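You operate a simulated robot arm through the tools that you are given. There is no shell and no other tool. Be economical: measure what you need, move in short steps, check, and stop when the job is done.

You are at the controls of a simulated robot arm. One attempt, no reset.

Task
Open the console door, take the pink pad on the work bench and put it away on the lower shelf of the console and shut the door again. Put the small ticket labelled "L2" from the work bench on the slotted table. Shut the upper drawer. Turn the red dial to off. Press the zero button two times. Press the left button two times. Take the size ticket and leave it in the purple tray. Fetch the pin from the grey table and set it on the left half of the wooden bench. Put the 20 gauge from the grey table on the left shelf under the wooden bench and the 25 gauge on the shelf under the blue conveyor. Take the black swatch and leave it on the shelf of the grey stand. Take the brown swatch and put it in the grey tub. Open the pot lid. The order is free. Set down upright: small ticket, size ticket, gauge.

It is judged by the outcome, as a careful person would: the job done as asked, and still so three seconds after it is handed in. It fails if anything else is knocked over, pushed out of place, dropped, spilled or broken. A push-on lid holds only when it is set on centred and level and pressed home; a screw cap is set on level and turned clockwise until tight.

Robot
A 7-joint arm with a fingered hand on a trunk, on a base that drives. Base frame: it is fixed to the floor where the robot stands at the start and does not move with it; the origin is under the middle of the robot, x ahead of it, y to its left, z up. Lengths are in m, angles in degrees, forces in N, time in s.
With the tool pointing down near the work surface it reaches from about 0.1 to 0.54 m from the robot's upright axis, wherever it stands. Its first joint turns from -69.0 to 172.0 degrees. Places, roughly: black swatch [0.5, -4.5, 0.75]; brown swatch [-1, -4.5, 1]; console door [0.8, 0.1, 0.5]; gauge [0.5, -4.5, 0.75]; grey tub (22x16x9 cm) [2.6, -4.2, 0.3]; left button [3, -4.3, 0.7]; left half of the wooden bench [-1.3, -4.4, 0.9]; left shelf under the wooden bench [-1.3, -4.4, 0.3]; lower shelf of the console [0.9, 0.1, 0.1]; pin (2x2x3 cm) [0.4, -4.4, 0.8]; pink pad (6x7x5 cm) [-1.2, 1.1, 0.8]; pot lid [2.1, -0.6, 1]; purple tray (24x18x6 cm) [5.1, -5.5, 0.3]; red dial [0, 2.3, 1.3]; shelf of the grey stand [2.7, -4.2, 0.3]; shelf under the blue conveyor [4.7, -2.5, 0.3]; size ticket [4, -5.25, 1]; slotted table (29x25 cm) [-2.26, -1.3, 0.78]; small ticket [-1.25, 1.25, 0.75]; upper drawer [-1.4, 0.7, 0.6]; zero button [3, -3.6, 0.8]. Payload 3.4 kg.
Tool frame: the origin (TCP) lies between the finger pads and is the grasp point; the fingertips stand 0.025 m ahead of it; z points along the fingers, y is the line along which they close. Largest opening 0.088 m; the body of the gripper starts 0.029 m behind the TCP. The gripper is a hand of 5 fingers: y runs from the thumb to the fingers, the wrist lies at [-0.013, -0.097, -0.162] in the tool frame, and closing takes about 1.5 s.
Orientation is that of the tool frame in the base frame, as a unit quaternion [w, x, y, z]. With the fingers straight down and the wrist toward the robot, the tool's x, y and z point along [0, 1, 0], [1, 0, 0] and [0, 0, -1] of the base frame.

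Tools
- The arm moves only by the tool arm_command. Its argument "moves" is one flat list of numbers, 6 for each row, row after row: the shift along the tool's x, y, z in m, then the turn, a rotation vector about the tool's x, y, z in degrees. In form: [dx, dy, dz, rx, ry, rz, dx, dy, dz, rx, ry, rz, ...]. A call has 1 to 8 rows; each row shifts and turns the commanded pose from where the row before left it, along the tool's axes as they then stand. "jaw" is the gripper command, from -1 (fully open) to 1 (shut), values between in proportion, set as the call begins (left out, the last holds). Rows are played at 5 a second. More than 0.05 m and 8.6 degrees between two rows, or a gripper value outside its range, and nothing of the call is played. A pose out of reach is approached as far as the arm can. The call stops where the force on the tool passes 40 N (or 10 N more than at its start, if that is more) or the arm is blocked; 0.2 s more then pass. Each finger travels about 0.153 m/s and halts on what it meets, pressing with about 26 N; the grip force reading is that of the motor and also rises with nothing between the fingers. The clock runs only during rows and for 0.2 s after the last one: add rows that do not move to give the fingers time. The reply holds the time, the measured pose of the TCP, the force on the tool along the base axes, the opening and the grip force, in the units named above and with some noise, with the torque about the TCP (base axes, N m) and any sound that the robot's microphone picked up.
- Cameras (640 x 400 px; columns grow to the right, rows downward): "scene" is now at [0.1351, -0.0058, 1.163]; the picture's right is [-0.05, -1.00, 0.00], its down [-0.60, 0.03, -0.80] and it looks along [0.80, -0.04, -0.60] (base axes); focal length 258 px, centre (320, 200). "wrist" rides on the gripper at [0.059, -0.079, -0.105] in the tool frame; the picture's right is [-0.73, 0.32, -0.61], its down [-0.62, -0.68, 0.38] and it looks along [-0.29, 0.66, 0.70] (tool axes); focal length 234 px, centre (320, 200). There is no depth. A picture from a camera that has moved, and an enlarged one, comes with that camera's place and axes in the base frame and with its lens.
- grab_frame(camera): a new picture of that camera. The clock stands still meanwhile.
- lift_body(by): slides the trunk up (or, below 0, down) by that many m; the arm and the scene camera ride with it, the base frame stays. It gives what a move gives, with no picture.
- drive_base(legs): drives the robot by 1 to 6 legs, each [ahead, left, turn to the left] in m, m and degrees, along the robot's own axes; the way and the turn of a leg run together, so that a leg with both is an arc; at most 1.5 m and 180 degrees a leg. The arm and the cameras ride along, it lands a little off, and it stops where it bumps. It gives what a move gives.
- preshape(shape): the hand has 5 fingers and takes this shape, open, in about a second: jaw (thumb against the fingers, like two jaws); tri (thumb and two fingers); tip (a fingertip pinch); poke (one finger out to press); point (the index stretched); flat (the hand flat); cup (the hand cupped); fist (a fist). The gripper value then closes the fingers along that shape, each until it touches; the sizes above hold for jaw. It gives what a move gives, with no picture.
- head_to(pan, tilt): turns the head with the scene camera to pan (to the left, within 86 degrees either way) and tilt (down, from -29 to 69), counted from straight ahead of the robot. It gives what a move gives.
- zoom(camera, box): a new picture of the part [left, top, right, bottom] of that camera's present view, enlarged. The clock stands still meanwhile.
- finish_job(): hands the job in; it is judged then, once.

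Go step by step. Nothing tells you exact positions but the pictures and the camera data: compare them with the known pose of the tool, close in by small moves and look again before you grip or let go. The budget is 556 turns and 342 pictures, counting those below and the enlarged ones. Unless the task says otherwise, let go and move clear before handing in, and close with one line.

The tools are called after "Call:" as name(argument=value, ...) on one line, values as JSON. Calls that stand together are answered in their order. arm_command: Moves the arm, as the interface text tells. Its arguments: {"type":"object","properties":{"moves":{"type":"array","items":{"type":"number"}},"jaw":{"type":"number"}},"required":["moves"]} The other tools are called the same way: lift_body (by) slides the trunk up or down; preshape (shape) gives the hand a shape; drive_base (legs) drives the base; head_to (pan, tilt) turns the head that bears the scene camera; grab_frame (camera) takes a picture; zoom (camera, box) takes an enlarged picture of a part of a camera's view; finish_job () hands the job in.

At the start:

```text
t: 0.0
eef_pos: [0.5426, 0.071, 0.8095]
orientation: [0.001, 0.708, 0.707, -0.001]
ft_force: [0.3, -0.8, 0.7]
moment: [0.01, -0.01, 0.02]
finger_gap: 0.0875
finger_force: 0.0
shape: jaw
trunk travel left (down, up): [-0.425, 0.515]
robot x, y, heading: [0.0069, -0.0015, -0.1]
head pan, tilt: [-3.1, 37.1]
```

scene: 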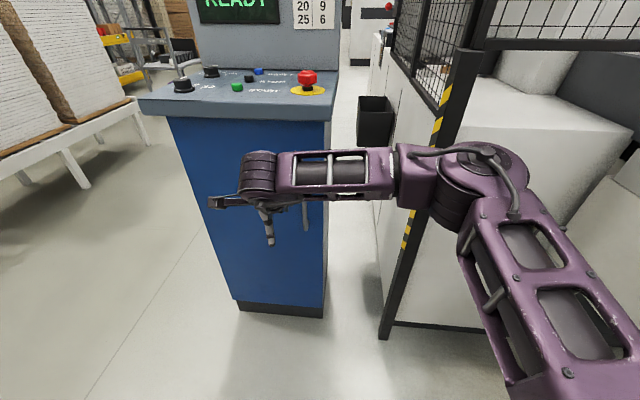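
wrist: 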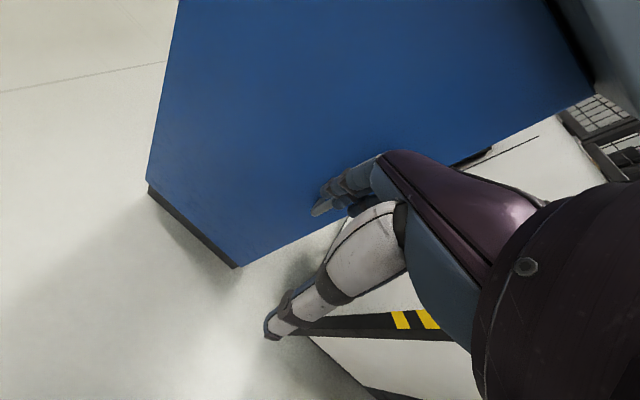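

The blue console is straight ahead with the arm in front of it. I'll look around first to see the surroundings.

Call:
head_to(pan=80, tilt=25)

Call:
grab_frame(camera="scene")

Call:
head_to(pan=-80, tilt=25)

Call:
grab_frame(camera="scene")

Call:
head_to(pan=5, tilt=50)

Call:
grab_frame(camera="scene")

```text
t: 1.6
eef_pos: [0.5424, 0.0712, 0.8098]
orientation: [0.0, 0.707, 0.708, 0.0]
ft_force: [0.5, 0.0, -0.5]
moment: [-0.01, 0.01, 0.01]
finger_gap: 0.0873
finger_force: 0.0
shape: jaw
trunk travel left (down, up): [-0.425, 0.515]
robot x, y, heading: [-0.0015, 0.0024, -0.1]
head pan, tilt: [80.0, 25.0]
```

```text
339 pictures are left
camera scene: at [0.0644, 0.0896, 1.182], right [0.98, -0.17, 0.0], down [-0.07, -0.42, -0.91], along [0.16, 0.89, -0.42], focal length 258 px, centre (320, 200)
```

scene: 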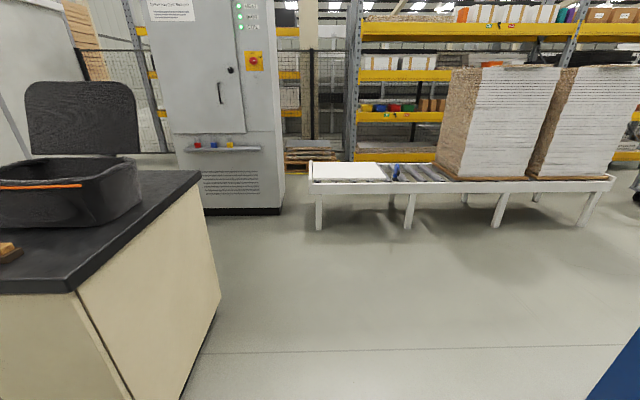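

```text
t: 4.0
eef_pos: [0.5434, 0.0718, 0.8094]
orientation: [0.0, 0.707, 0.707, 0.001]
ft_force: [0.0, 0.2, -0.3]
moment: [0.01, 0.0, -0.02]
finger_gap: 0.0875
finger_force: 0.0
shape: jaw
trunk travel left (down, up): [-0.425, 0.515]
robot x, y, heading: [0.0011, -0.003, -0.1]
head pan, tilt: [-80.0, 25.0]
```

```text
338 pictures are left
camera scene: at [0.0644, -0.0919, 1.182], right [-0.98, -0.17, 0.0], down [-0.07, 0.42, -0.91], along [0.16, -0.89, -0.42], focal length 258 px, centre (320, 200)
```

scene: 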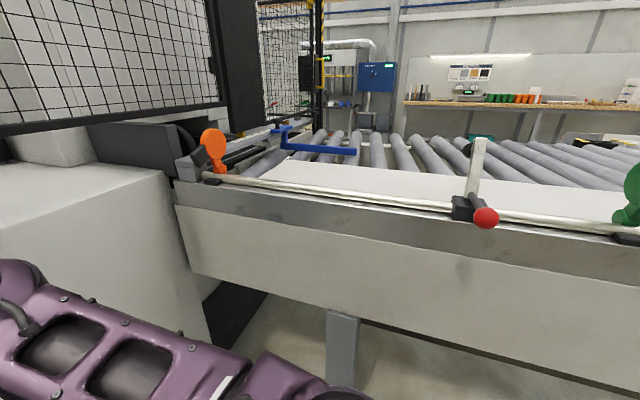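

```text
t: 5.6
eef_pos: [0.5426, 0.0715, 0.8101]
orientation: [0.0, 0.707, 0.708, -0.001]
ft_force: [0.3, -1.1, -0.6]
moment: [0.01, 0.02, 0.0]
finger_gap: 0.0876
finger_force: 0.0
shape: jaw
trunk travel left (down, up): [-0.425, 0.515]
robot x, y, heading: [-0.001, -0.0027, 0.0]
head pan, tilt: [5.0, 50.0]
```

```text
337 pictures are left
camera scene: at [0.1251, 0.0055, 1.1445], right [0.09, -1.0, 0.0], down [-0.76, -0.07, -0.64], along [0.64, 0.06, -0.77], focal length 258 px, centre (320, 200)
```

scene: 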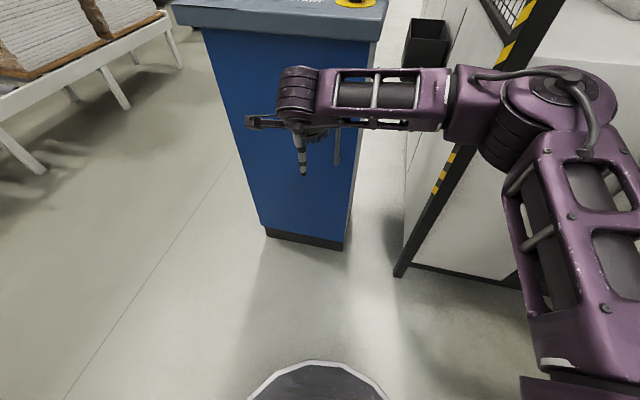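

The console has a blue front panel; a thin vertical handle seems to be behind the hand. I'll zoom in.

Call:
zoom(camera="scene", box=[160, 0, 420, 260])

Call:
zoom(camera="wrist", box=[140, 0, 640, 300])

```text
1.54 times, centred on (290, 130) of scene
camera zoom: at [0.1251, 0.0055, 1.1445], right [0.09, -1.0, 0.0], down [-0.76, -0.07, -0.64], along [0.64, 0.06, -0.77], focal length 396 px, centre (366, 308)
```

zoom: 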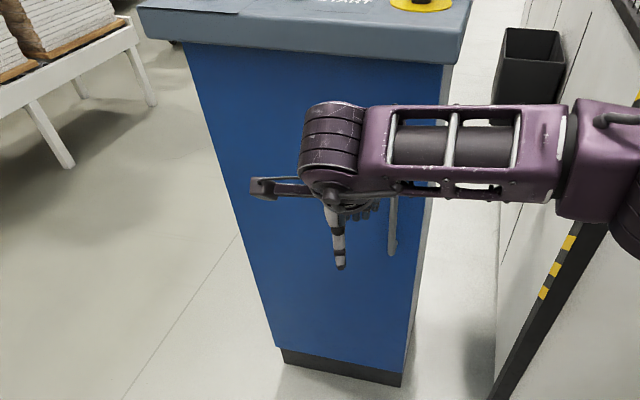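

```text
1.28 times, centred on (390, 150) of wrist
camera zoom: at [0.4641, 0.1292, 0.9144], right [0.32, -0.73, 0.61], down [-0.68, -0.62, -0.38], along [0.66, -0.29, -0.7], focal length 300 px, centre (230, 264)
```

zoom: 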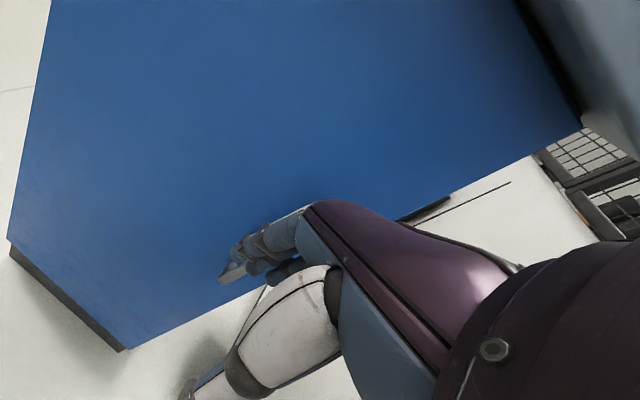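

The handle is a vertical bar on the door's right edge, so the hinge is on the left. I'll back up a little and turn left to see it clear of the arm.

Call:
drive_base(legs=[[-0.2, 0, 0], [0, 0, 50]])

Call:
head_to(pan=-45, tilt=30)

Call:
grab_frame(camera="scene")

```text
t: 9.5
eef_pos: [0.0771, 0.4698, 0.8107]
orientation: [0.0, 0.326, 0.945, 0.0]
ft_force: [-0.6, 0.1, -0.7]
moment: [0.01, -0.01, -0.01]
finger_gap: 0.0875
finger_force: 0.2
shape: jaw
trunk travel left (down, up): [-0.425, 0.515]
robot x, y, heading: [-0.2034, 0.0016, 51.6]
head pan, tilt: [5.0, 50.0]
```

```text
t: 10.7
eef_pos: [0.0785, 0.4705, 0.8103]
orientation: [0.001, 0.327, 0.945, 0.001]
ft_force: [0.2, -0.1, -0.7]
moment: [-0.02, -0.02, 0.0]
finger_gap: 0.0877
finger_force: 0.1
shape: jaw
trunk travel left (down, up): [-0.425, 0.515]
robot x, y, heading: [-0.2004, -0.0035, 52.0]
head pan, tilt: [-45.0, 30.0]
```

```text
334 pictures are left
camera scene: at [-0.0819, 0.0487, 1.174], right [0.12, -0.99, 0.0], down [-0.5, -0.06, -0.87], along [0.86, 0.11, -0.5], focal length 258 px, centre (320, 200)
```

scene: 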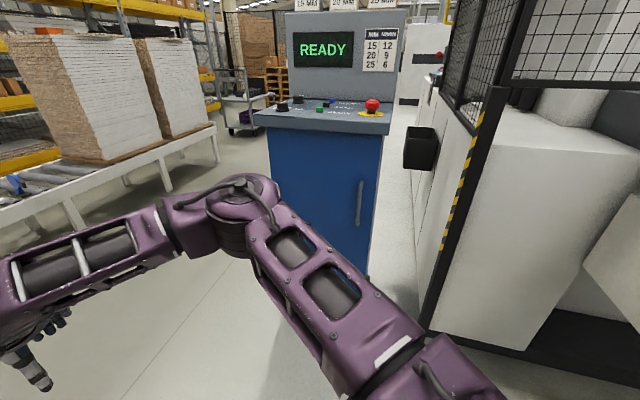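

Call:
zoom(camera="scene", box=[240, 0, 440, 125])

Call:
zoom(camera="scene", box=[250, 100, 410, 260])

```text
3.20 times, centred on (340, 62) of scene
camera zoom: at [-0.0819, 0.0487, 1.174], right [0.12, -0.99, 0.0], down [-0.5, -0.06, -0.87], along [0.86, 0.11, -0.5], focal length 824 px, centre (256, 640)
```

zoom: 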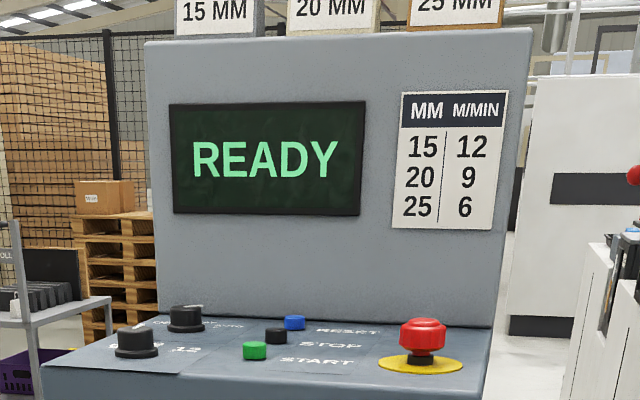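

```text
2.50 times, centred on (330, 180) of scene
camera zoom: at [-0.0819, 0.0487, 1.174], right [0.12, -0.99, 0.0], down [-0.5, -0.06, -0.87], along [0.86, 0.11, -0.5], focal length 644 px, centre (295, 250)
```

zoom: 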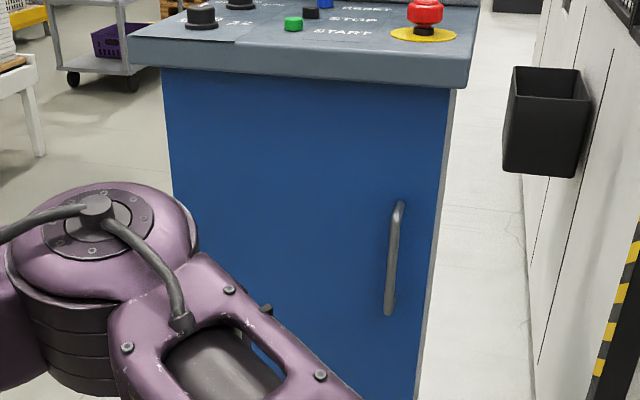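

Handle estimated at about (0.70, 0.01), z 0.60–0.78, hinge left. I'll swing the hand to point horizontally ahead with the closing line horizontal.

Call:
arm_command(moves=[0, 0, 0, -4.95, -4.95, -4.95, 0, 0, 0, -4.95, -4.95, -4.95, 0, 0, 0, -4.95, -4.95, -4.95, 0, 0, 0, -4.95, -4.95, -4.95, 0, 0, 0, -4.95, -4.95, -4.95, 0, 0, 0, -4.95, -4.95, -4.95, 0, 0, 0, -4.95, -4.95, -4.95], jaw=-1)

Call:
arm_command(moves=[0, 0, 0, -4.95, -4.95, -4.95, 0, 0, 0, -4.95, -4.95, -4.95, 0, 0, 0, -4.95, -4.95, -4.95, 0, 0, 0, -4.95, -4.95, -4.95, 0, 0, 0, -4.95, -4.95, -4.95, 0, 0, 0, -4.95, -4.95, -4.95, 0, 0, 0, -4.95, -4.95, -4.95])

Call:
head_to(pan=0, tilt=40)

Call:
grab_frame(camera="scene")

Call:
grab_frame(camera="wrist")

```text
t: 12.3
eef_pos: [0.0773, 0.471, 0.8102]
orientation: [0.368, 0.008, 0.913, 0.179]
ft_force: [0.9, -0.8, 0.4]
moment: [0.03, 0.0, 0.03]
finger_gap: 0.0879
finger_force: 0.1
shape: jaw
trunk travel left (down, up): [-0.425, 0.515]
robot x, y, heading: [-0.1976, 0.0008, 52.1]
head pan, tilt: [-45.0, 30.0]
```

```text
t: 13.9
eef_pos: [0.0285, 0.4731, 0.8364]
orientation: [0.546, -0.182, 0.778, 0.253]
ft_force: [-0.5, -0.2, 0.5]
moment: [0.03, 0.02, -0.01]
finger_gap: 0.0877
finger_force: 0.0
shape: jaw
out of reach, approached as far as the arm can: row 3, 4, 5, 6, 7
trunk travel left (down, up): [-0.425, 0.515]
robot x, y, heading: [-0.2014, -0.0013, 51.7]
head pan, tilt: [-45.0, 30.0]
```

```text
t: 15.0
eef_pos: [0.0326, 0.4751, 0.8498]
orientation: [0.553, -0.175, 0.773, 0.259]
ft_force: [0.0, 0.7, 0.6]
moment: [-0.01, -0.01, -0.04]
finger_gap: 0.0879
finger_force: 0.0
shape: jaw
trunk travel left (down, up): [-0.425, 0.515]
robot x, y, heading: [-0.2017, -0.0026, 51.9]
head pan, tilt: [0.0, 40.0]
```

```text
331 pictures are left
camera scene: at [-0.1193, 0.1046, 1.1587], right [0.79, -0.62, 0.0], down [-0.4, -0.51, -0.77], along [0.47, 0.6, -0.64], focal length 258 px, centre (320, 200)
```

scene: 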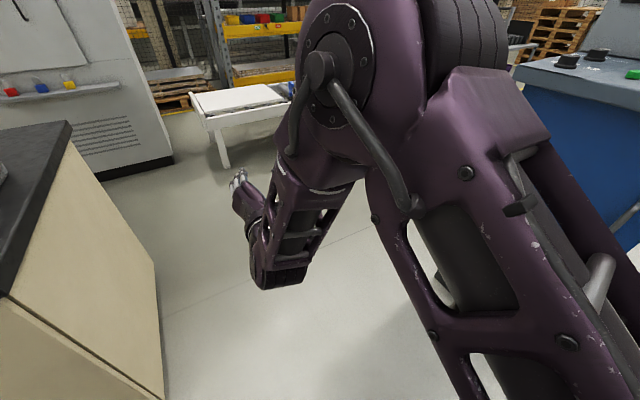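

```text
330 pictures are left
camera wrist: at [-0.0222, 0.3498, 0.8042], right [-0.41, -0.11, 0.91], down [0.88, -0.33, 0.35], along [0.26, 0.94, 0.23], focal length 234 px, centre (320, 200)
```

wrist: 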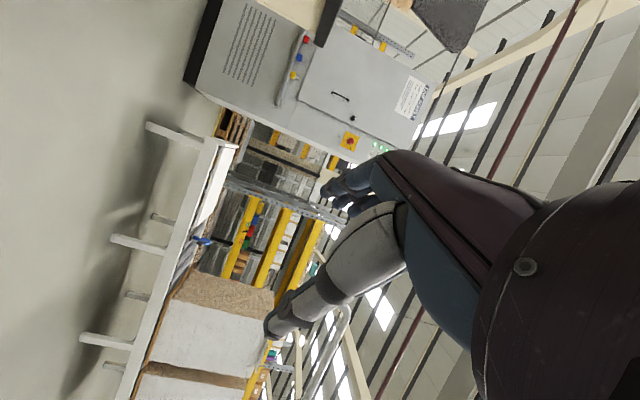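

Call:
arm_command(moves=[0, 0, 0.03, 0, 0, 0, 0, 0, 0.03, 0, 0, 0, 0, 0, 0.03, 0, 0, 0])

```text
t: 15.8
eef_pos: [0.0287, 0.5377, 0.8552]
orientation: [0.565, -0.189, 0.76, 0.261]
ft_force: [-0.5, -0.1, 0.1]
moment: [-0.02, -0.01, 0.01]
finger_gap: 0.0878
finger_force: 0.1
shape: jaw
out of reach, approached as far as the arm can: row 1, 2, 3
trunk travel left (down, up): [-0.425, 0.515]
robot x, y, heading: [-0.2025, 0.001, 51.8]
head pan, tilt: [0.0, 40.0]
```

Call:
arm_command(moves=[0, -0.04, 0, 0, 0, 0, 0, -0.04, 0, 0, 0, 0, 0, -0.04, 0, 0, 0, 0, 0, 0, 0, 0, 0, 0])

```text
t: 17.0
eef_pos: [0.0292, 0.4434, 0.8218]
orientation: [0.532, -0.187, 0.791, 0.236]
ft_force: [-0.9, 0.0, -0.3]
moment: [0.01, -0.02, 0.01]
finger_gap: 0.0879
finger_force: 0.0
shape: jaw
out of reach, approached as far as the arm can: row 1, 2, 3
trunk travel left (down, up): [-0.425, 0.515]
robot x, y, heading: [-0.2017, -0.0007, 51.9]
head pan, tilt: [0.0, 40.0]
stopped in row 4: the arm was blocked; the commanded pose is now the measured one
```

Call:
drive_base(legs=[[0, 0, -45]])

Call:
head_to(pan=0, tilt=35)

Call:
grab_frame(camera="scene")

Call:
grab_frame(camera="wrist")

```text
t: 19.5
eef_pos: [0.2739, 0.1549, 0.8223]
orientation: [0.583, 0.127, 0.802, 0.018]
ft_force: [-0.3, -0.3, 0.1]
moment: [0.0, 0.02, 0.0]
finger_gap: 0.088
finger_force: 0.0
shape: jaw
trunk travel left (down, up): [-0.425, 0.515]
robot x, y, heading: [-0.2005, -0.0031, 7.7]
head pan, tilt: [0.0, 40.0]
```

```text
t: 20.1
eef_pos: [0.2754, 0.1541, 0.8217]
orientation: [0.582, 0.128, 0.803, 0.019]
ft_force: [0.1, 0.9, 0.2]
moment: [0.0, 0.02, -0.02]
finger_gap: 0.0875
finger_force: 0.0
shape: jaw
trunk travel left (down, up): [-0.425, 0.515]
robot x, y, heading: [-0.2008, -0.0017, 7.5]
head pan, tilt: [0.0, 35.0]
```

```text
329 pictures are left
camera scene: at [-0.0657, 0.0161, 1.1662], right [0.13, -0.99, 0.0], down [-0.57, -0.07, -0.82], along [0.81, 0.11, -0.57], focal length 258 px, centre (320, 200)
```

scene: 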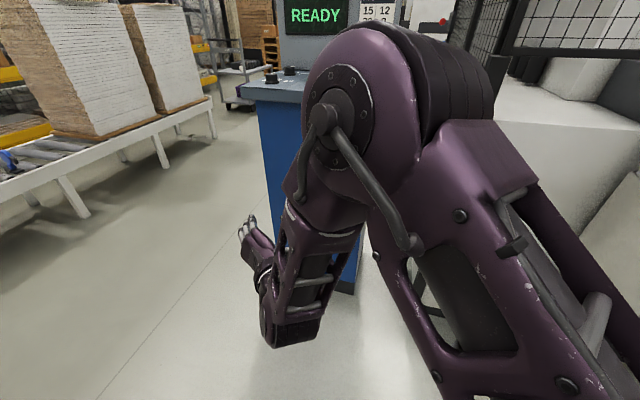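

```text
328 pictures are left
camera wrist: at [0.1451, 0.1033, 0.7874], right [-0.3, 0.22, 0.93], down [0.41, -0.85, 0.33], along [0.86, 0.49, 0.16], focal length 234 px, centre (320, 200)
```

wrist: 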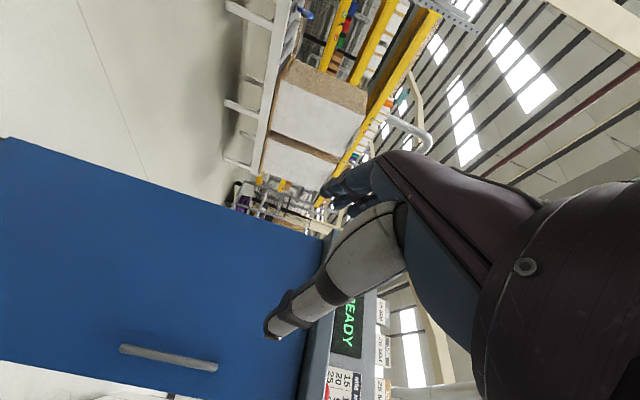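

Call:
arm_command(moves=[0, -0.02, 0.03, 0, 0, 0, 0, -0.02, 0.03, 0, 0, 0, 0, -0.02, 0.03, 0, 0, 0, 0, -0.02, 0.03, 0, 0, 0, 0, -0.02, 0.03, 0, 0, 0])

Call:
grab_frame(camera="scene")

```text
t: 21.3
eef_pos: [0.2747, 0.1539, 0.8214]
orientation: [0.582, 0.129, 0.803, 0.018]
ft_force: [-0.4, -1.1, 0.2]
moment: [-0.02, 0.02, -0.02]
finger_gap: 0.0877
finger_force: 0.0
shape: jaw
out of reach, approached as far as the arm can: row 1, 2, 3, 4, 5
trunk travel left (down, up): [-0.425, 0.515]
robot x, y, heading: [-0.2035, -0.0024, 7.3]
head pan, tilt: [0.0, 35.0]
```

```text
327 pictures are left
camera scene: at [-0.0657, 0.0161, 1.1663], right [0.13, -0.99, 0.0], down [-0.57, -0.07, -0.82], along [0.81, 0.11, -0.57], focal length 258 px, centre (320, 200)
```

scene: 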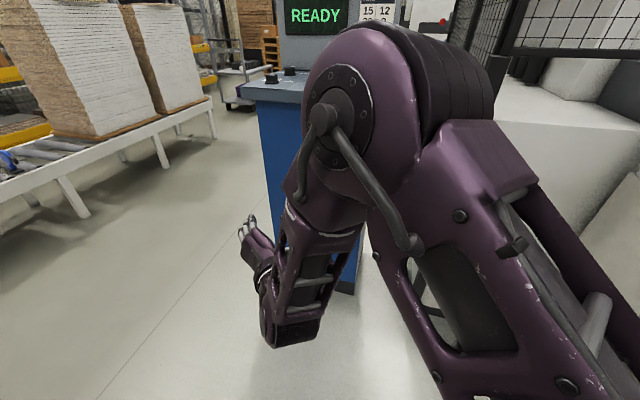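

The forward-pointing hand is at a joint limit. The arm naturally reaches to its left, so I'll restore the down pose and then tilt the hand to point to the robot's left.

Call:
arm_command(moves=[0, 0, 0, 4.69, 4.98, 5.12, 0, 0, 0, 4.69, 4.98, 5.12, 0, 0, 0, 4.69, 4.98, 5.12, 0, 0, 0, 4.69, 4.98, 5.12, 0, 0, 0, 4.69, 4.98, 5.12, 0, 0, 0, 4.69, 4.98, 5.12])

Call:
arm_command(moves=[0, 0, 0, 4.69, 4.98, 5.12, 0, 0, 0, 4.69, 4.98, 5.12, 0, 0, 0, 4.69, 4.98, 5.12, 0, 0, 0, 4.69, 4.98, 5.12, 0, 0, 0, 4.69, 4.98, 5.12, 0, 0, 0, 0, 0, 0])

Call:
arm_command(moves=[0, 0, 0, 0, 8.2, 0, 0, 0, 0, 0, 8.2, 0, 0, 0, 0, 0, 8.2, 0, 0, 0, 0, 0, 8.2, 0, 0, 0, 0, 0, 8.2, 0, 0, 0, 0, 0, 8.2, 0])

Call:
grab_frame(camera="scene")

```text
t: 22.7
eef_pos: [0.2733, 0.1538, 0.8229]
orientation: [0.286, 0.457, 0.842, 0.008]
ft_force: [-0.3, 0.1, -0.3]
moment: [-0.02, -0.01, -0.01]
finger_gap: 0.0877
finger_force: 0.1
shape: jaw
trunk travel left (down, up): [-0.425, 0.515]
robot x, y, heading: [-0.2023, -0.0051, 7.0]
head pan, tilt: [0.0, 35.0]
```

```text
t: 24.1
eef_pos: [0.2745, 0.1535, 0.8215]
orientation: [-0.005, 0.666, 0.746, 0.0]
ft_force: [-0.4, -0.8, 0.7]
moment: [0.04, 0.03, 0.0]
finger_gap: 0.0876
finger_force: 0.2
shape: jaw
trunk travel left (down, up): [-0.425, 0.515]
robot x, y, heading: [-0.1991, -0.0002, 7.5]
head pan, tilt: [0.0, 35.0]
```

```text
t: 25.5
eef_pos: [0.2733, 0.1521, 0.8227]
orientation: [-0.315, 0.604, 0.678, 0.277]
ft_force: [0.4, -0.6, -0.7]
moment: [0.06, 0.0, 0.02]
finger_gap: 0.0877
finger_force: 0.0
shape: jaw
trunk travel left (down, up): [-0.425, 0.515]
robot x, y, heading: [-0.1974, -0.0029, 7.3]
head pan, tilt: [0.0, 35.0]
```

```text
326 pictures are left
camera scene: at [-0.0655, 0.0157, 1.1663], right [0.13, -0.99, 0.0], down [-0.57, -0.07, -0.82], along [0.81, 0.11, -0.57], focal length 258 px, centre (320, 200)
```

scene: 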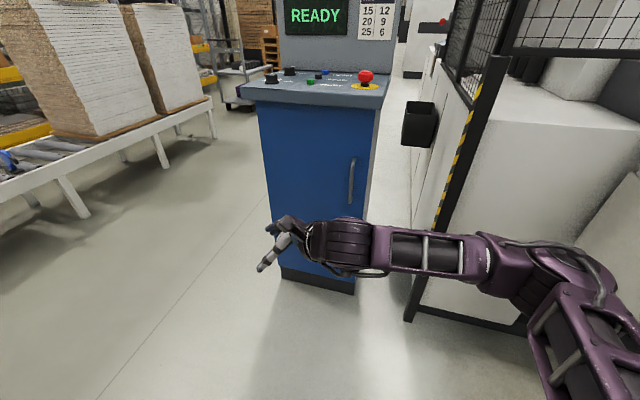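

Call:
arm_command(moves=[0, 0, 0, 0, 8.2, 0, 0, 0, 0, 0, 8.2, 0, 0, 0, 0, 0, 8.2, 0, 0, 0, 0, 0, 8.2, 0, 0, 0, 0, 0, 8.2, 0, 0, 0, 0, 0, 0, 0])

Call:
grab_frame(camera="scene")

Call:
grab_frame(camera="wrist")

```text
t: 26.9
eef_pos: [0.2743, 0.1529, 0.8221]
orientation: [0.533, -0.468, -0.524, -0.471]
ft_force: [0.1, 0.3, -0.1]
moment: [-0.03, 0.02, 0.02]
finger_gap: 0.0878
finger_force: 0.1
shape: jaw
trunk travel left (down, up): [-0.425, 0.515]
robot x, y, heading: [-0.2004, -0.0001, 7.4]
head pan, tilt: [0.0, 35.0]
```

```text
325 pictures are left
camera scene: at [-0.0656, 0.016, 1.1663], right [0.13, -0.99, 0.0], down [-0.57, -0.07, -0.82], along [0.81, 0.11, -0.57], focal length 258 px, centre (320, 200)
```

scene: 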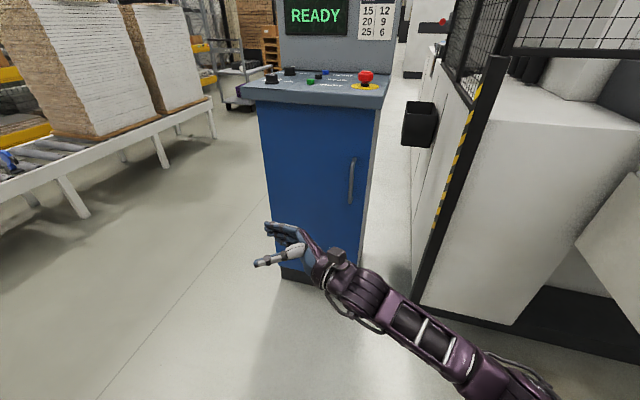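

```text
324 pictures are left
camera wrist: at [0.2085, 0.0379, 0.8804], right [0.39, -0.56, -0.73], down [-0.73, 0.31, -0.62], along [0.57, 0.77, -0.29], focal length 234 px, centre (320, 200)
```

wrist: 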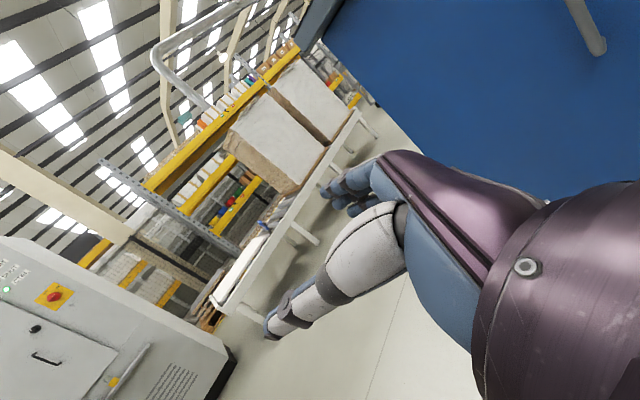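

The hand now points left with the thumb near and the fingers ahead. I'll lower the trunk, turn right and slide left toward the handle.

Call:
lift_body(by=-0.12)

Call:
drive_base(legs=[[0, 0, -62.4], [0.04, 0.45, 0]])

Call:
head_to(pan=35, tilt=40)

Call:
grab_frame(camera="scene")

Call:
grab_frame(camera="wrist")

```text
t: 28.4
eef_pos: [0.2743, 0.1528, 0.7022]
orientation: [0.532, -0.469, -0.525, -0.471]
ft_force: [0.5, -0.2, -0.4]
moment: [0.04, 0.0, 0.0]
finger_gap: 0.0875
finger_force: 0.0
shape: jaw
trunk travel left (down, up): [-0.305, 0.635]
robot x, y, heading: [-0.1992, 0.0004, 7.4]
head pan, tilt: [0.0, 35.0]
```

```text
t: 33.8
eef_pos: [0.5515, -0.096, 0.7032]
orientation: [-0.224, 0.669, 0.22, 0.674]
ft_force: [0.4, -0.1, -0.2]
moment: [0.02, -0.01, -0.03]
finger_gap: 0.0877
finger_force: 0.2
shape: jaw
trunk travel left (down, up): [-0.305, 0.635]
robot x, y, heading: [0.178, 0.2394, -52.7]
head pan, tilt: [0.0, 35.0]
```

```text
t: 34.8
eef_pos: [0.5504, -0.0958, 0.7027]
orientation: [-0.225, 0.669, 0.219, 0.674]
ft_force: [0.0, -0.8, 0.2]
moment: [0.0, 0.01, -0.02]
finger_gap: 0.0876
finger_force: 0.0
shape: jaw
trunk travel left (down, up): [-0.305, 0.635]
robot x, y, heading: [0.1818, 0.2394, -52.5]
head pan, tilt: [35.0, 40.0]
```

```text
323 pictures are left
camera scene: at [0.291, 0.1726, 1.0387], right [-0.31, -0.95, 0.0], down [-0.61, 0.2, -0.77], along [0.73, -0.23, -0.64], focal length 258 px, centre (320, 200)
```

scene: 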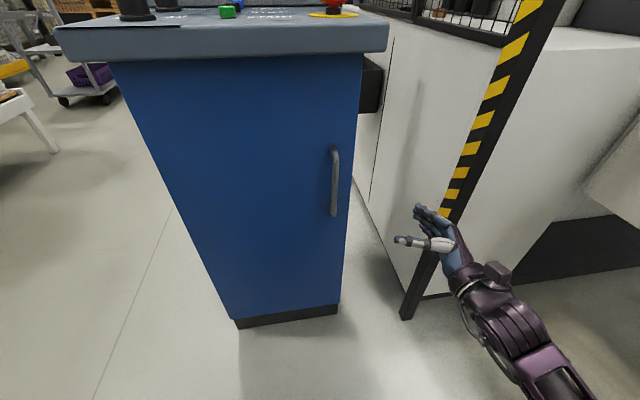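

```text
322 pictures are left
camera wrist: at [0.4198, -0.0959, 0.7605], right [-0.29, -0.61, -0.73], down [-0.1, 0.78, -0.62], along [0.95, -0.11, -0.29], focal length 234 px, centre (320, 200)
```

wrist: 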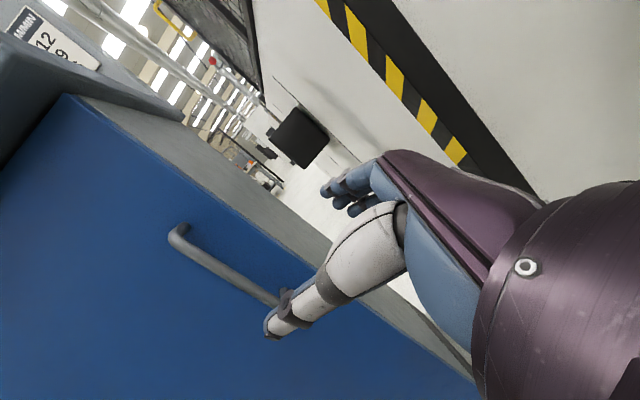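

Handle triangulated at (0.722, 0.004), z 0.61–0.78. I'll yaw the hand closer to the door normal first.

Call:
arm_command(moves=[0, 0, 0, -8.4, 0, 0, 0, 0, 0, -8.4, 0, 0, 0, 0, 0, -8.4, 0, 0, 0, 0, 0, 0, 0, 0])

Call:
zoom(camera="wrist", box=[100, 150, 420, 350])

```text
t: 35.7
eef_pos: [0.5129, -0.1369, 0.6491]
orientation: [-0.028, 0.759, 0.105, 0.642]
ft_force: [0.0, -1.0, 1.0]
moment: [-0.01, 0.02, -0.02]
finger_gap: 0.0878
finger_force: 0.0
shape: jaw
out of reach, approached as far as the arm can: row 3
trunk travel left (down, up): [-0.305, 0.635]
robot x, y, heading: [0.1803, 0.2383, -53.1]
head pan, tilt: [35.0, 40.0]
stopped in row 4: the arm was blocked; the commanded pose is now the measured one
```

```text
2.00 times, centred on (260, 250) of wrist
camera zoom: at [0.4055, -0.0719, 0.7174], right [-0.64, -0.51, -0.58], down [0.14, 0.66, -0.74], along [0.76, -0.55, -0.35], focal length 468 px, centre (440, 100)
```

zoom: 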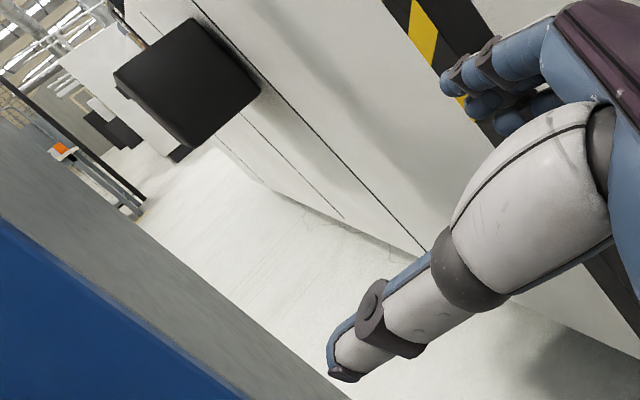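

That yaw ran into a wrist limit, so I'll revert it and use the base heading instead.

Call:
arm_command(moves=[0, 0, 0, 6.4, 2.9, 0.86, 0, 0, 0, 6.4, 2.9, 0.86, 0, 0, 0, 6.4, 2.9, 0.86, 0, 0, 0, 6.4, 2.9, 0.86, 0, 0, 0, 0, 0, 0])

```text
t: 36.9
eef_pos: [0.5137, -0.1381, 0.6514]
orientation: [-0.225, 0.667, 0.218, 0.676]
ft_force: [0.3, 0.6, 0.1]
moment: [-0.02, -0.01, -0.01]
finger_gap: 0.0878
finger_force: 0.1
shape: jaw
trunk travel left (down, up): [-0.305, 0.635]
robot x, y, heading: [0.1819, 0.2437, -52.7]
head pan, tilt: [35.0, 40.0]
```

Call:
arm_command(moves=[0.045, 0, 0, 0, 0, 0])

Call:
drive_base(legs=[[0, 0, -25.3], [-0.159, 0.315, 0]])

Call:
head_to(pan=60, tilt=45)

Call:
grab_frame(camera="scene")

Call:
grab_frame(camera="wrist")

```text
t: 37.3
eef_pos: [0.5124, -0.1357, 0.6919]
orientation: [-0.225, 0.667, 0.218, 0.676]
ft_force: [-0.5, 0.3, -1.1]
moment: [-0.04, 0.01, 0.0]
finger_gap: 0.0875
finger_force: 0.0
shape: jaw
trunk travel left (down, up): [-0.305, 0.635]
robot x, y, heading: [0.1781, 0.2384, -52.7]
head pan, tilt: [35.0, 40.0]
```

```text
t: 40.9
eef_pos: [0.5978, -0.0213, 0.6936]
orientation: [-0.07, 0.699, 0.064, 0.708]
ft_force: [0.6, 0.4, -0.7]
moment: [0.0, 0.03, 0.03]
finger_gap: 0.0878
finger_force: 0.1
shape: jaw
trunk travel left (down, up): [-0.305, 0.635]
robot x, y, heading: [0.4596, 0.4592, -78.4]
head pan, tilt: [35.0, 40.0]
```

```text
t: 41.8
eef_pos: [0.5985, -0.0213, 0.6928]
orientation: [-0.069, 0.699, 0.063, 0.709]
ft_force: [0.5, 0.2, 0.0]
moment: [0.0, -0.02, 0.0]
finger_gap: 0.0876
finger_force: 0.0
shape: jaw
trunk travel left (down, up): [-0.305, 0.635]
robot x, y, heading: [0.4633, 0.4614, -78.5]
head pan, tilt: [60.0, 45.0]
```

```text
320 pictures are left
camera scene: at [0.5478, 0.3855, 1.0315], right [-0.32, -0.95, 0.0], down [-0.67, 0.22, -0.71], along [0.67, -0.22, -0.71], focal length 258 px, centre (320, 200)
```

scene: 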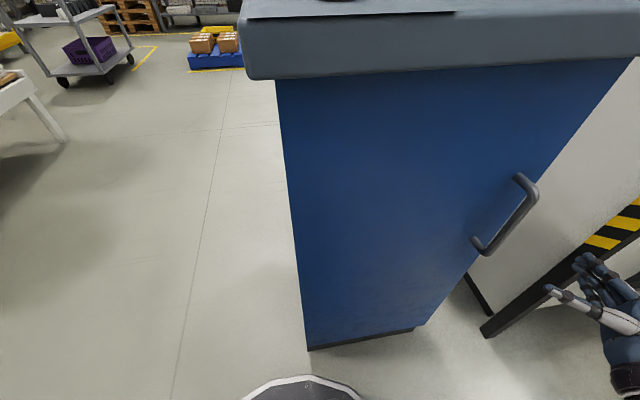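

```text
319 pictures are left
camera wrist: at [0.4802, 0.0358, 0.7501], right [-0.53, -0.42, -0.74], down [0.26, 0.75, -0.61], along [0.81, -0.51, -0.28], focal length 234 px, centre (320, 200)
```

wrist: 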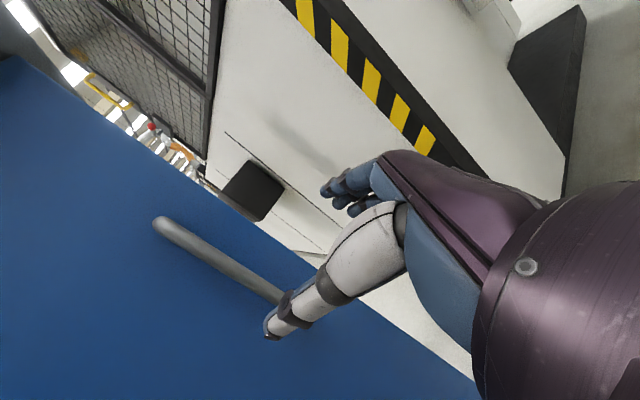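

Aligned with the bar; advancing along the fingers.

Call:
arm_command(moves=[0, 0, 0.03, 0, 0, 0, 0, 0, 0.03, 0, 0, 0, 0, 0, 0.03, 0, 0, 0, 0, 0, 0.022, 0, 0, 0])

Call:
grab_frame(camera="wrist")

Call:
grab_frame(camera="scene")

```text
t: 42.8
eef_pos: [0.7065, -0.0023, 0.6953]
orientation: [-0.067, 0.699, 0.062, 0.709]
ft_force: [-25.4, -0.4, -1.3]
moment: [0.02, 0.26, -1.22]
finger_gap: 0.0851
finger_force: 0.0
shape: jaw
trunk travel left (down, up): [-0.305, 0.635]
robot x, y, heading: [0.4621, 0.4602, -78.5]
head pan, tilt: [60.0, 45.0]
```

```text
318 pictures are left
camera wrist: at [0.5877, 0.0553, 0.7518], right [-0.53, -0.42, -0.74], down [0.26, 0.74, -0.61], along [0.81, -0.52, -0.28], focal length 234 px, centre (320, 200)
```

wrist: 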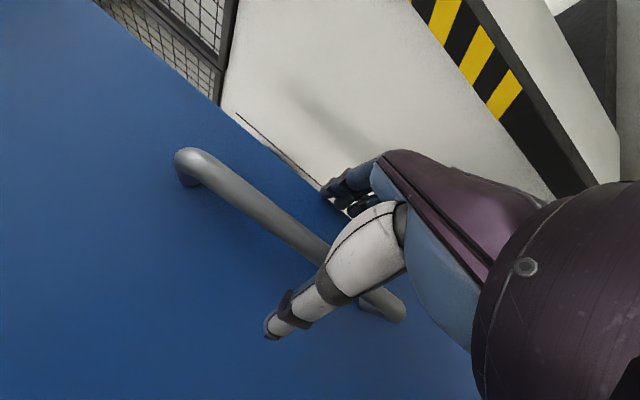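

```text
317 pictures are left
camera scene: at [0.5435, 0.3849, 1.0317], right [-0.32, -0.95, 0.0], down [-0.67, 0.23, -0.71], along [0.67, -0.23, -0.7], focal length 258 px, centre (320, 200)
```

scene: 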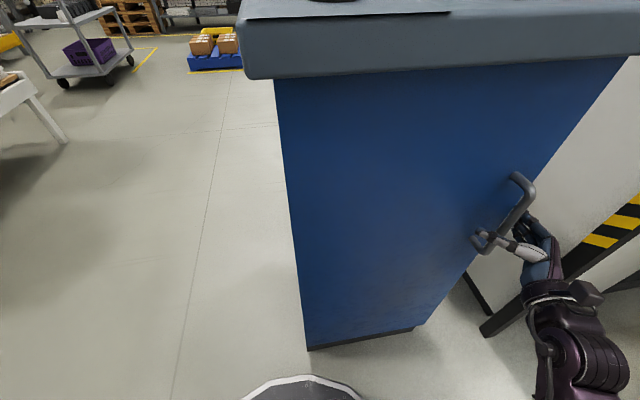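

Call:
arm_command(moves=[0, 0, -0.006, 0, 0, 0, 0, 0, 0, 0, 0, 0, 0, 0, 0, 0, 0, 0, 0, 0, 0, 0, 0, 0, 0, 0, 0, 0, 0, 0, 0, 0, 0, 0, 0, 0, 0, 0, 0, 0, 0, 0], jaw=1)

Call:
zoom(camera="scene", box=[420, 130, 640, 350])

```text
t: 44.4
eef_pos: [0.7036, 0.0009, 0.6957]
orientation: [-0.069, 0.699, 0.065, 0.709]
ft_force: [-8.7, 28.3, -6.7]
moment: [-0.02, 0.13, -0.49]
finger_gap: 0.0301
finger_force: 26.4
shape: jaw
trunk travel left (down, up): [-0.305, 0.635]
robot x, y, heading: [0.4645, 0.4597, -78.4]
head pan, tilt: [60.0, 45.0]
```

```text
1.82 times, centred on (530, 240) of scene
camera zoom: at [0.547, 0.3889, 1.0317], right [-0.32, -0.95, 0.0], down [-0.67, 0.22, -0.71], along [0.67, -0.23, -0.71], focal length 468 px, centre (-62, 127)
```

zoom: 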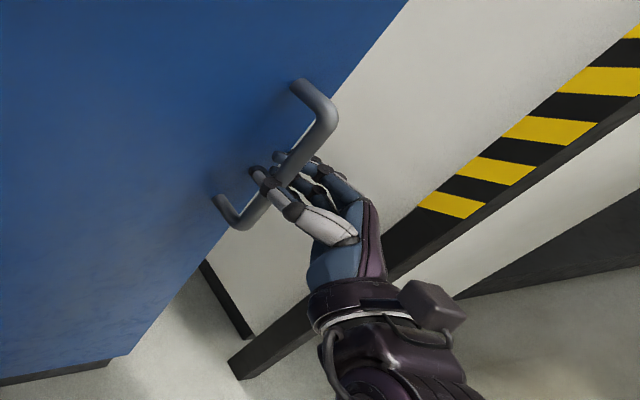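

Gripped. Pulling the door along its arc.

Call:
arm_command(moves=[0, -0.008, -0.018, 0, 0, 0, 0, -0.009, -0.018, 0, 0, 0, 0, -0.01, -0.017, 0, 0, 0, 0, -0.011, -0.017, 0, 0, 0])

Call:
grab_frame(camera="scene")

```text
t: 45.4
eef_pos: [0.628, 0.0248, 0.6938]
orientation: [-0.068, 0.7, 0.065, 0.708]
ft_force: [11.5, 18.3, 0.9]
moment: [-0.23, 0.15, -1.33]
finger_gap: 0.0258
finger_force: 26.4
shape: jaw
trunk travel left (down, up): [-0.305, 0.635]
robot x, y, heading: [0.4613, 0.4629, -78.4]
head pan, tilt: [60.0, 45.0]
```

```text
315 pictures are left
camera scene: at [0.5496, 0.3882, 1.0316], right [-0.32, -0.95, 0.0], down [-0.67, 0.22, -0.71], along [0.67, -0.23, -0.71], focal length 258 px, centre (320, 200)
```

scene: 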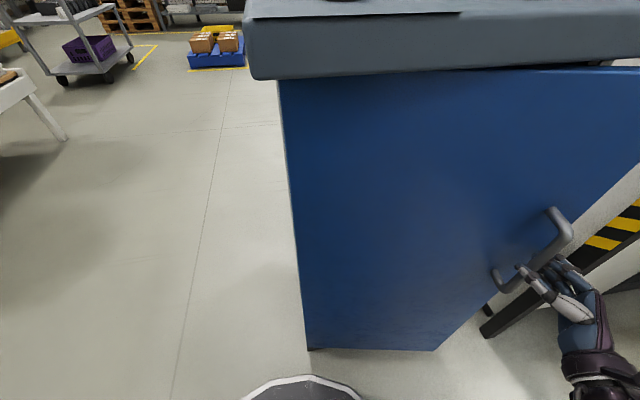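

Call:
arm_command(moves=[0, -0.0133, -0.0149, 0, 0, 0, 0, -0.0141, -0.0142, 0, 0, 0, 0, -0.015, -0.0132, 0, 0, 0, 0, -0.0157, -0.0124, 0, 0, 0, 0, -0.0163, -0.0116, 0, 0, 0, 0, -0.0171, -0.0104, 0, 0, 0])

Call:
grab_frame(camera="scene")

```text
t: 46.8
eef_pos: [0.5324, 0.0973, 0.6926]
orientation: [-0.069, 0.699, 0.064, 0.709]
ft_force: [-0.5, 0.0, -0.2]
moment: [0.01, -0.01, 0.0]
finger_gap: 0.0161
finger_force: 26.2
shape: jaw
trunk travel left (down, up): [-0.305, 0.635]
robot x, y, heading: [0.4624, 0.4601, -78.3]
head pan, tilt: [60.0, 45.0]
```

```text
314 pictures are left
camera scene: at [0.5477, 0.3856, 1.0315], right [-0.32, -0.95, 0.0], down [-0.67, 0.22, -0.71], along [0.67, -0.22, -0.71], focal length 258 px, centre (320, 200)
```

scene: 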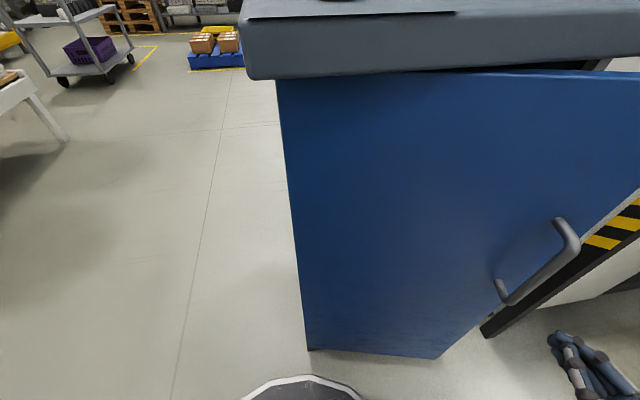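

The grip slipped off with the door about 17° open. I'll back off and reposition to hook the hand behind the free edge from the right.

Call:
drive_base(legs=[[-0.07, -0.4, 0], [0, 0, 48]])

Call:
arm_command(moves=[0, 0.03, 0.01, 0, 0, 0, 0, 0.03, 0.01, 0, 0, 0, 0, 0.03, 0.01, 0, 0, 0, 0, 0.03, 0.01, 0, 0, 0])

Call:
head_to(pan=30, tilt=35)

Call:
grab_frame(camera="scene")

```text
t: 51.4
eef_pos: [0.374, 0.2487, 0.6922]
orientation: [-0.342, 0.618, 0.333, 0.625]
ft_force: [-1.0, -0.3, 0.3]
moment: [-0.01, 0.01, -0.01]
finger_gap: 0.0159
finger_force: 25.7
shape: jaw
trunk travel left (down, up): [-0.305, 0.635]
robot x, y, heading: [0.0651, 0.4502, -32.0]
head pan, tilt: [60.0, 45.0]
```

```text
t: 52.4
eef_pos: [0.5007, 0.2173, 0.6907]
orientation: [-0.343, 0.618, 0.331, 0.625]
ft_force: [-0.3, 0.4, -0.6]
moment: [0.05, 0.01, -0.01]
finger_gap: 0.016
finger_force: 26.1
shape: jaw
trunk travel left (down, up): [-0.305, 0.635]
robot x, y, heading: [0.0607, 0.4519, -32.4]
head pan, tilt: [60.0, 45.0]
```

```text
t: 53.4
eef_pos: [0.4991, 0.2185, 0.6913]
orientation: [-0.342, 0.618, 0.333, 0.625]
ft_force: [0.5, -0.3, 0.1]
moment: [0.01, -0.01, 0.02]
finger_gap: 0.016
finger_force: 25.6
shape: jaw
trunk travel left (down, up): [-0.305, 0.635]
robot x, y, heading: [0.0621, 0.4522, -32.0]
head pan, tilt: [30.0, 35.0]
```

```text
313 pictures are left
camera scene: at [0.1915, 0.42, 1.0462], right [-0.04, -1.0, 0.0], down [-0.57, 0.02, -0.82], along [0.82, -0.03, -0.57], focal length 258 px, centre (320, 200)
```

scene: 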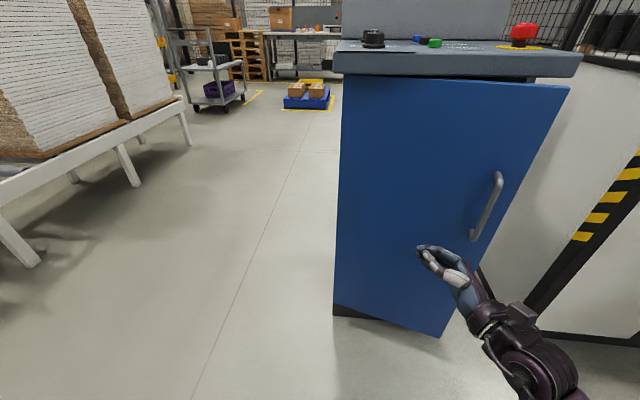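

Call:
drive_base(legs=[[0.213, -0.303, 0], [0.117, 0.085, 0]])

Call:
grab_frame(camera="scene")

Call:
grab_frame(camera="wrist")

```text
t: 56.7
eef_pos: [0.6699, -0.147, 0.6905]
orientation: [-0.341, 0.619, 0.332, 0.625]
ft_force: [-0.2, 0.8, -0.3]
moment: [-0.01, 0.03, -0.02]
finger_gap: 0.0163
finger_force: 25.7
shape: jaw
trunk travel left (down, up): [-0.305, 0.635]
robot x, y, heading: [0.232, 0.0878, -32.3]
head pan, tilt: [30.0, 35.0]
```

```text
312 pictures are left
camera scene: at [0.3613, 0.057, 1.0462], right [-0.04, -1.0, 0.0], down [-0.57, 0.02, -0.82], along [0.82, -0.03, -0.57], focal length 258 px, centre (320, 200)
```

scene: 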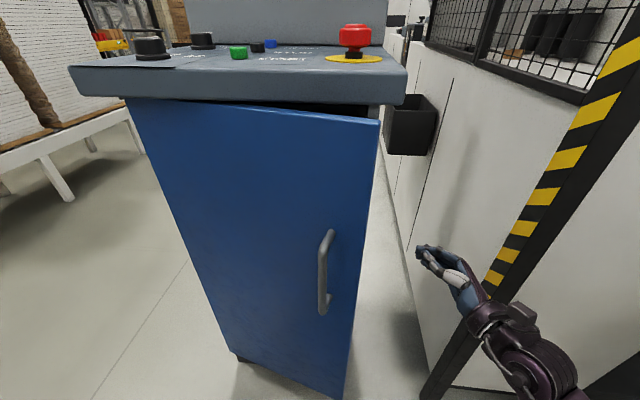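

```text
311 pictures are left
camera wrist: at [0.5456, -0.1926, 0.7486], right [-0.06, -0.67, -0.74], down [-0.36, 0.7, -0.61], along [0.93, 0.23, -0.28], focal length 234 px, centre (320, 200)
```

wrist: 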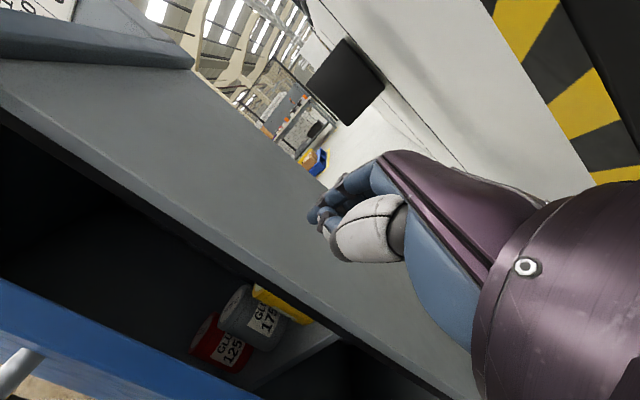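

The gap with its shelves is visible, along with glue cans on the upper shelf that must not be touched. I'll shift slightly and slip the closed fingers behind the door edge.

Call:
arm_command(moves=[0, -0.025, 0, 0, 0, 0, 0, 0, 0.03, 0, 0, 0, 0, 0, 0.03, 0, 0, 0, 0, 0, 0.03, 0, 0, 0])

Call:
grab_frame(camera="scene")

Call:
grab_frame(camera="wrist")

```text
t: 57.7
eef_pos: [0.6974, -0.059, 0.691]
orientation: [-0.34, 0.619, 0.332, 0.626]
ft_force: [-0.5, -0.5, -0.4]
moment: [0.0, 0.01, -0.02]
finger_gap: 0.0161
finger_force: 26.2
shape: jaw
trunk travel left (down, up): [-0.305, 0.635]
robot x, y, heading: [0.2332, 0.0854, -32.6]
head pan, tilt: [30.0, 35.0]
```

```text
310 pictures are left
camera scene: at [0.3611, 0.0571, 1.0463], right [-0.04, -1.0, 0.0], down [-0.57, 0.02, -0.82], along [0.82, -0.04, -0.57], focal length 258 px, centre (320, 200)
```

scene: 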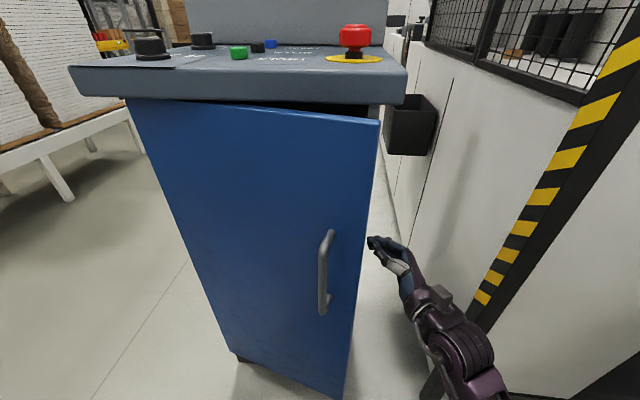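

```text
309 pictures are left
camera wrist: at [0.5742, -0.1049, 0.7483], right [-0.06, -0.67, -0.74], down [-0.36, 0.7, -0.61], along [0.93, 0.23, -0.28], focal length 234 px, centre (320, 200)
```

wrist: 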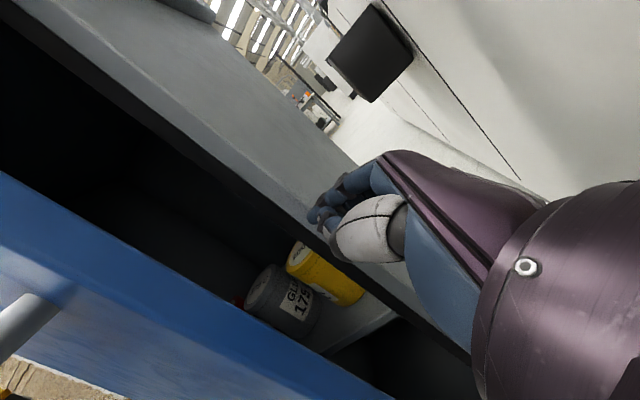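

Call:
arm_command(moves=[0, -0.008, 0.025, 0, 0, 0, 0, -0.008, 0.025, 0, 0, 0])

Call:
grab_frame(camera="scene")

Call:
grab_frame(camera="wrist")

```text
t: 58.3
eef_pos: [0.7107, -0.0069, 0.6919]
orientation: [-0.341, 0.618, 0.332, 0.625]
ft_force: [0.2, 0.2, 0.8]
moment: [0.03, 0.01, 0.0]
finger_gap: 0.0159
finger_force: 26.0
shape: jaw
trunk travel left (down, up): [-0.305, 0.635]
robot x, y, heading: [0.2293, 0.0866, -32.7]
head pan, tilt: [30.0, 35.0]
```

```text
308 pictures are left
camera scene: at [0.3611, 0.0572, 1.0463], right [-0.04, -1.0, 0.0], down [-0.57, 0.02, -0.82], along [0.82, -0.04, -0.57], focal length 258 px, centre (320, 200)
```

scene: 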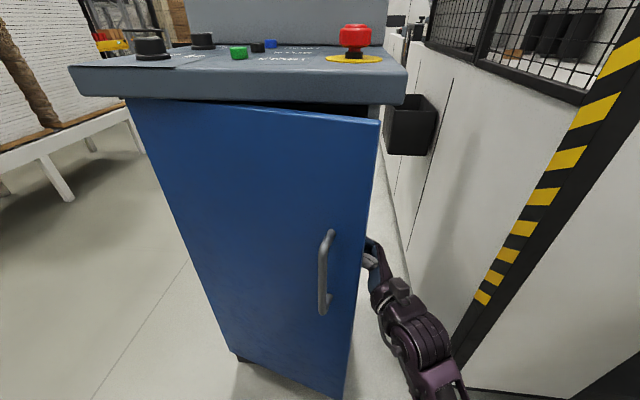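

```text
307 pictures are left
camera wrist: at [0.5878, -0.0535, 0.7496], right [-0.06, -0.67, -0.74], down [-0.36, 0.7, -0.61], along [0.93, 0.23, -0.28], focal length 234 px, centre (320, 200)
```

wrist: 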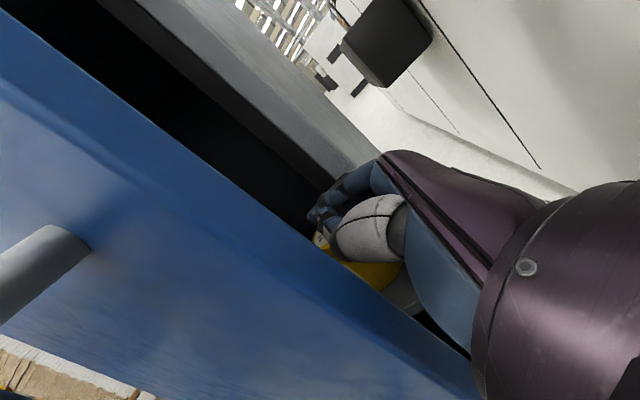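

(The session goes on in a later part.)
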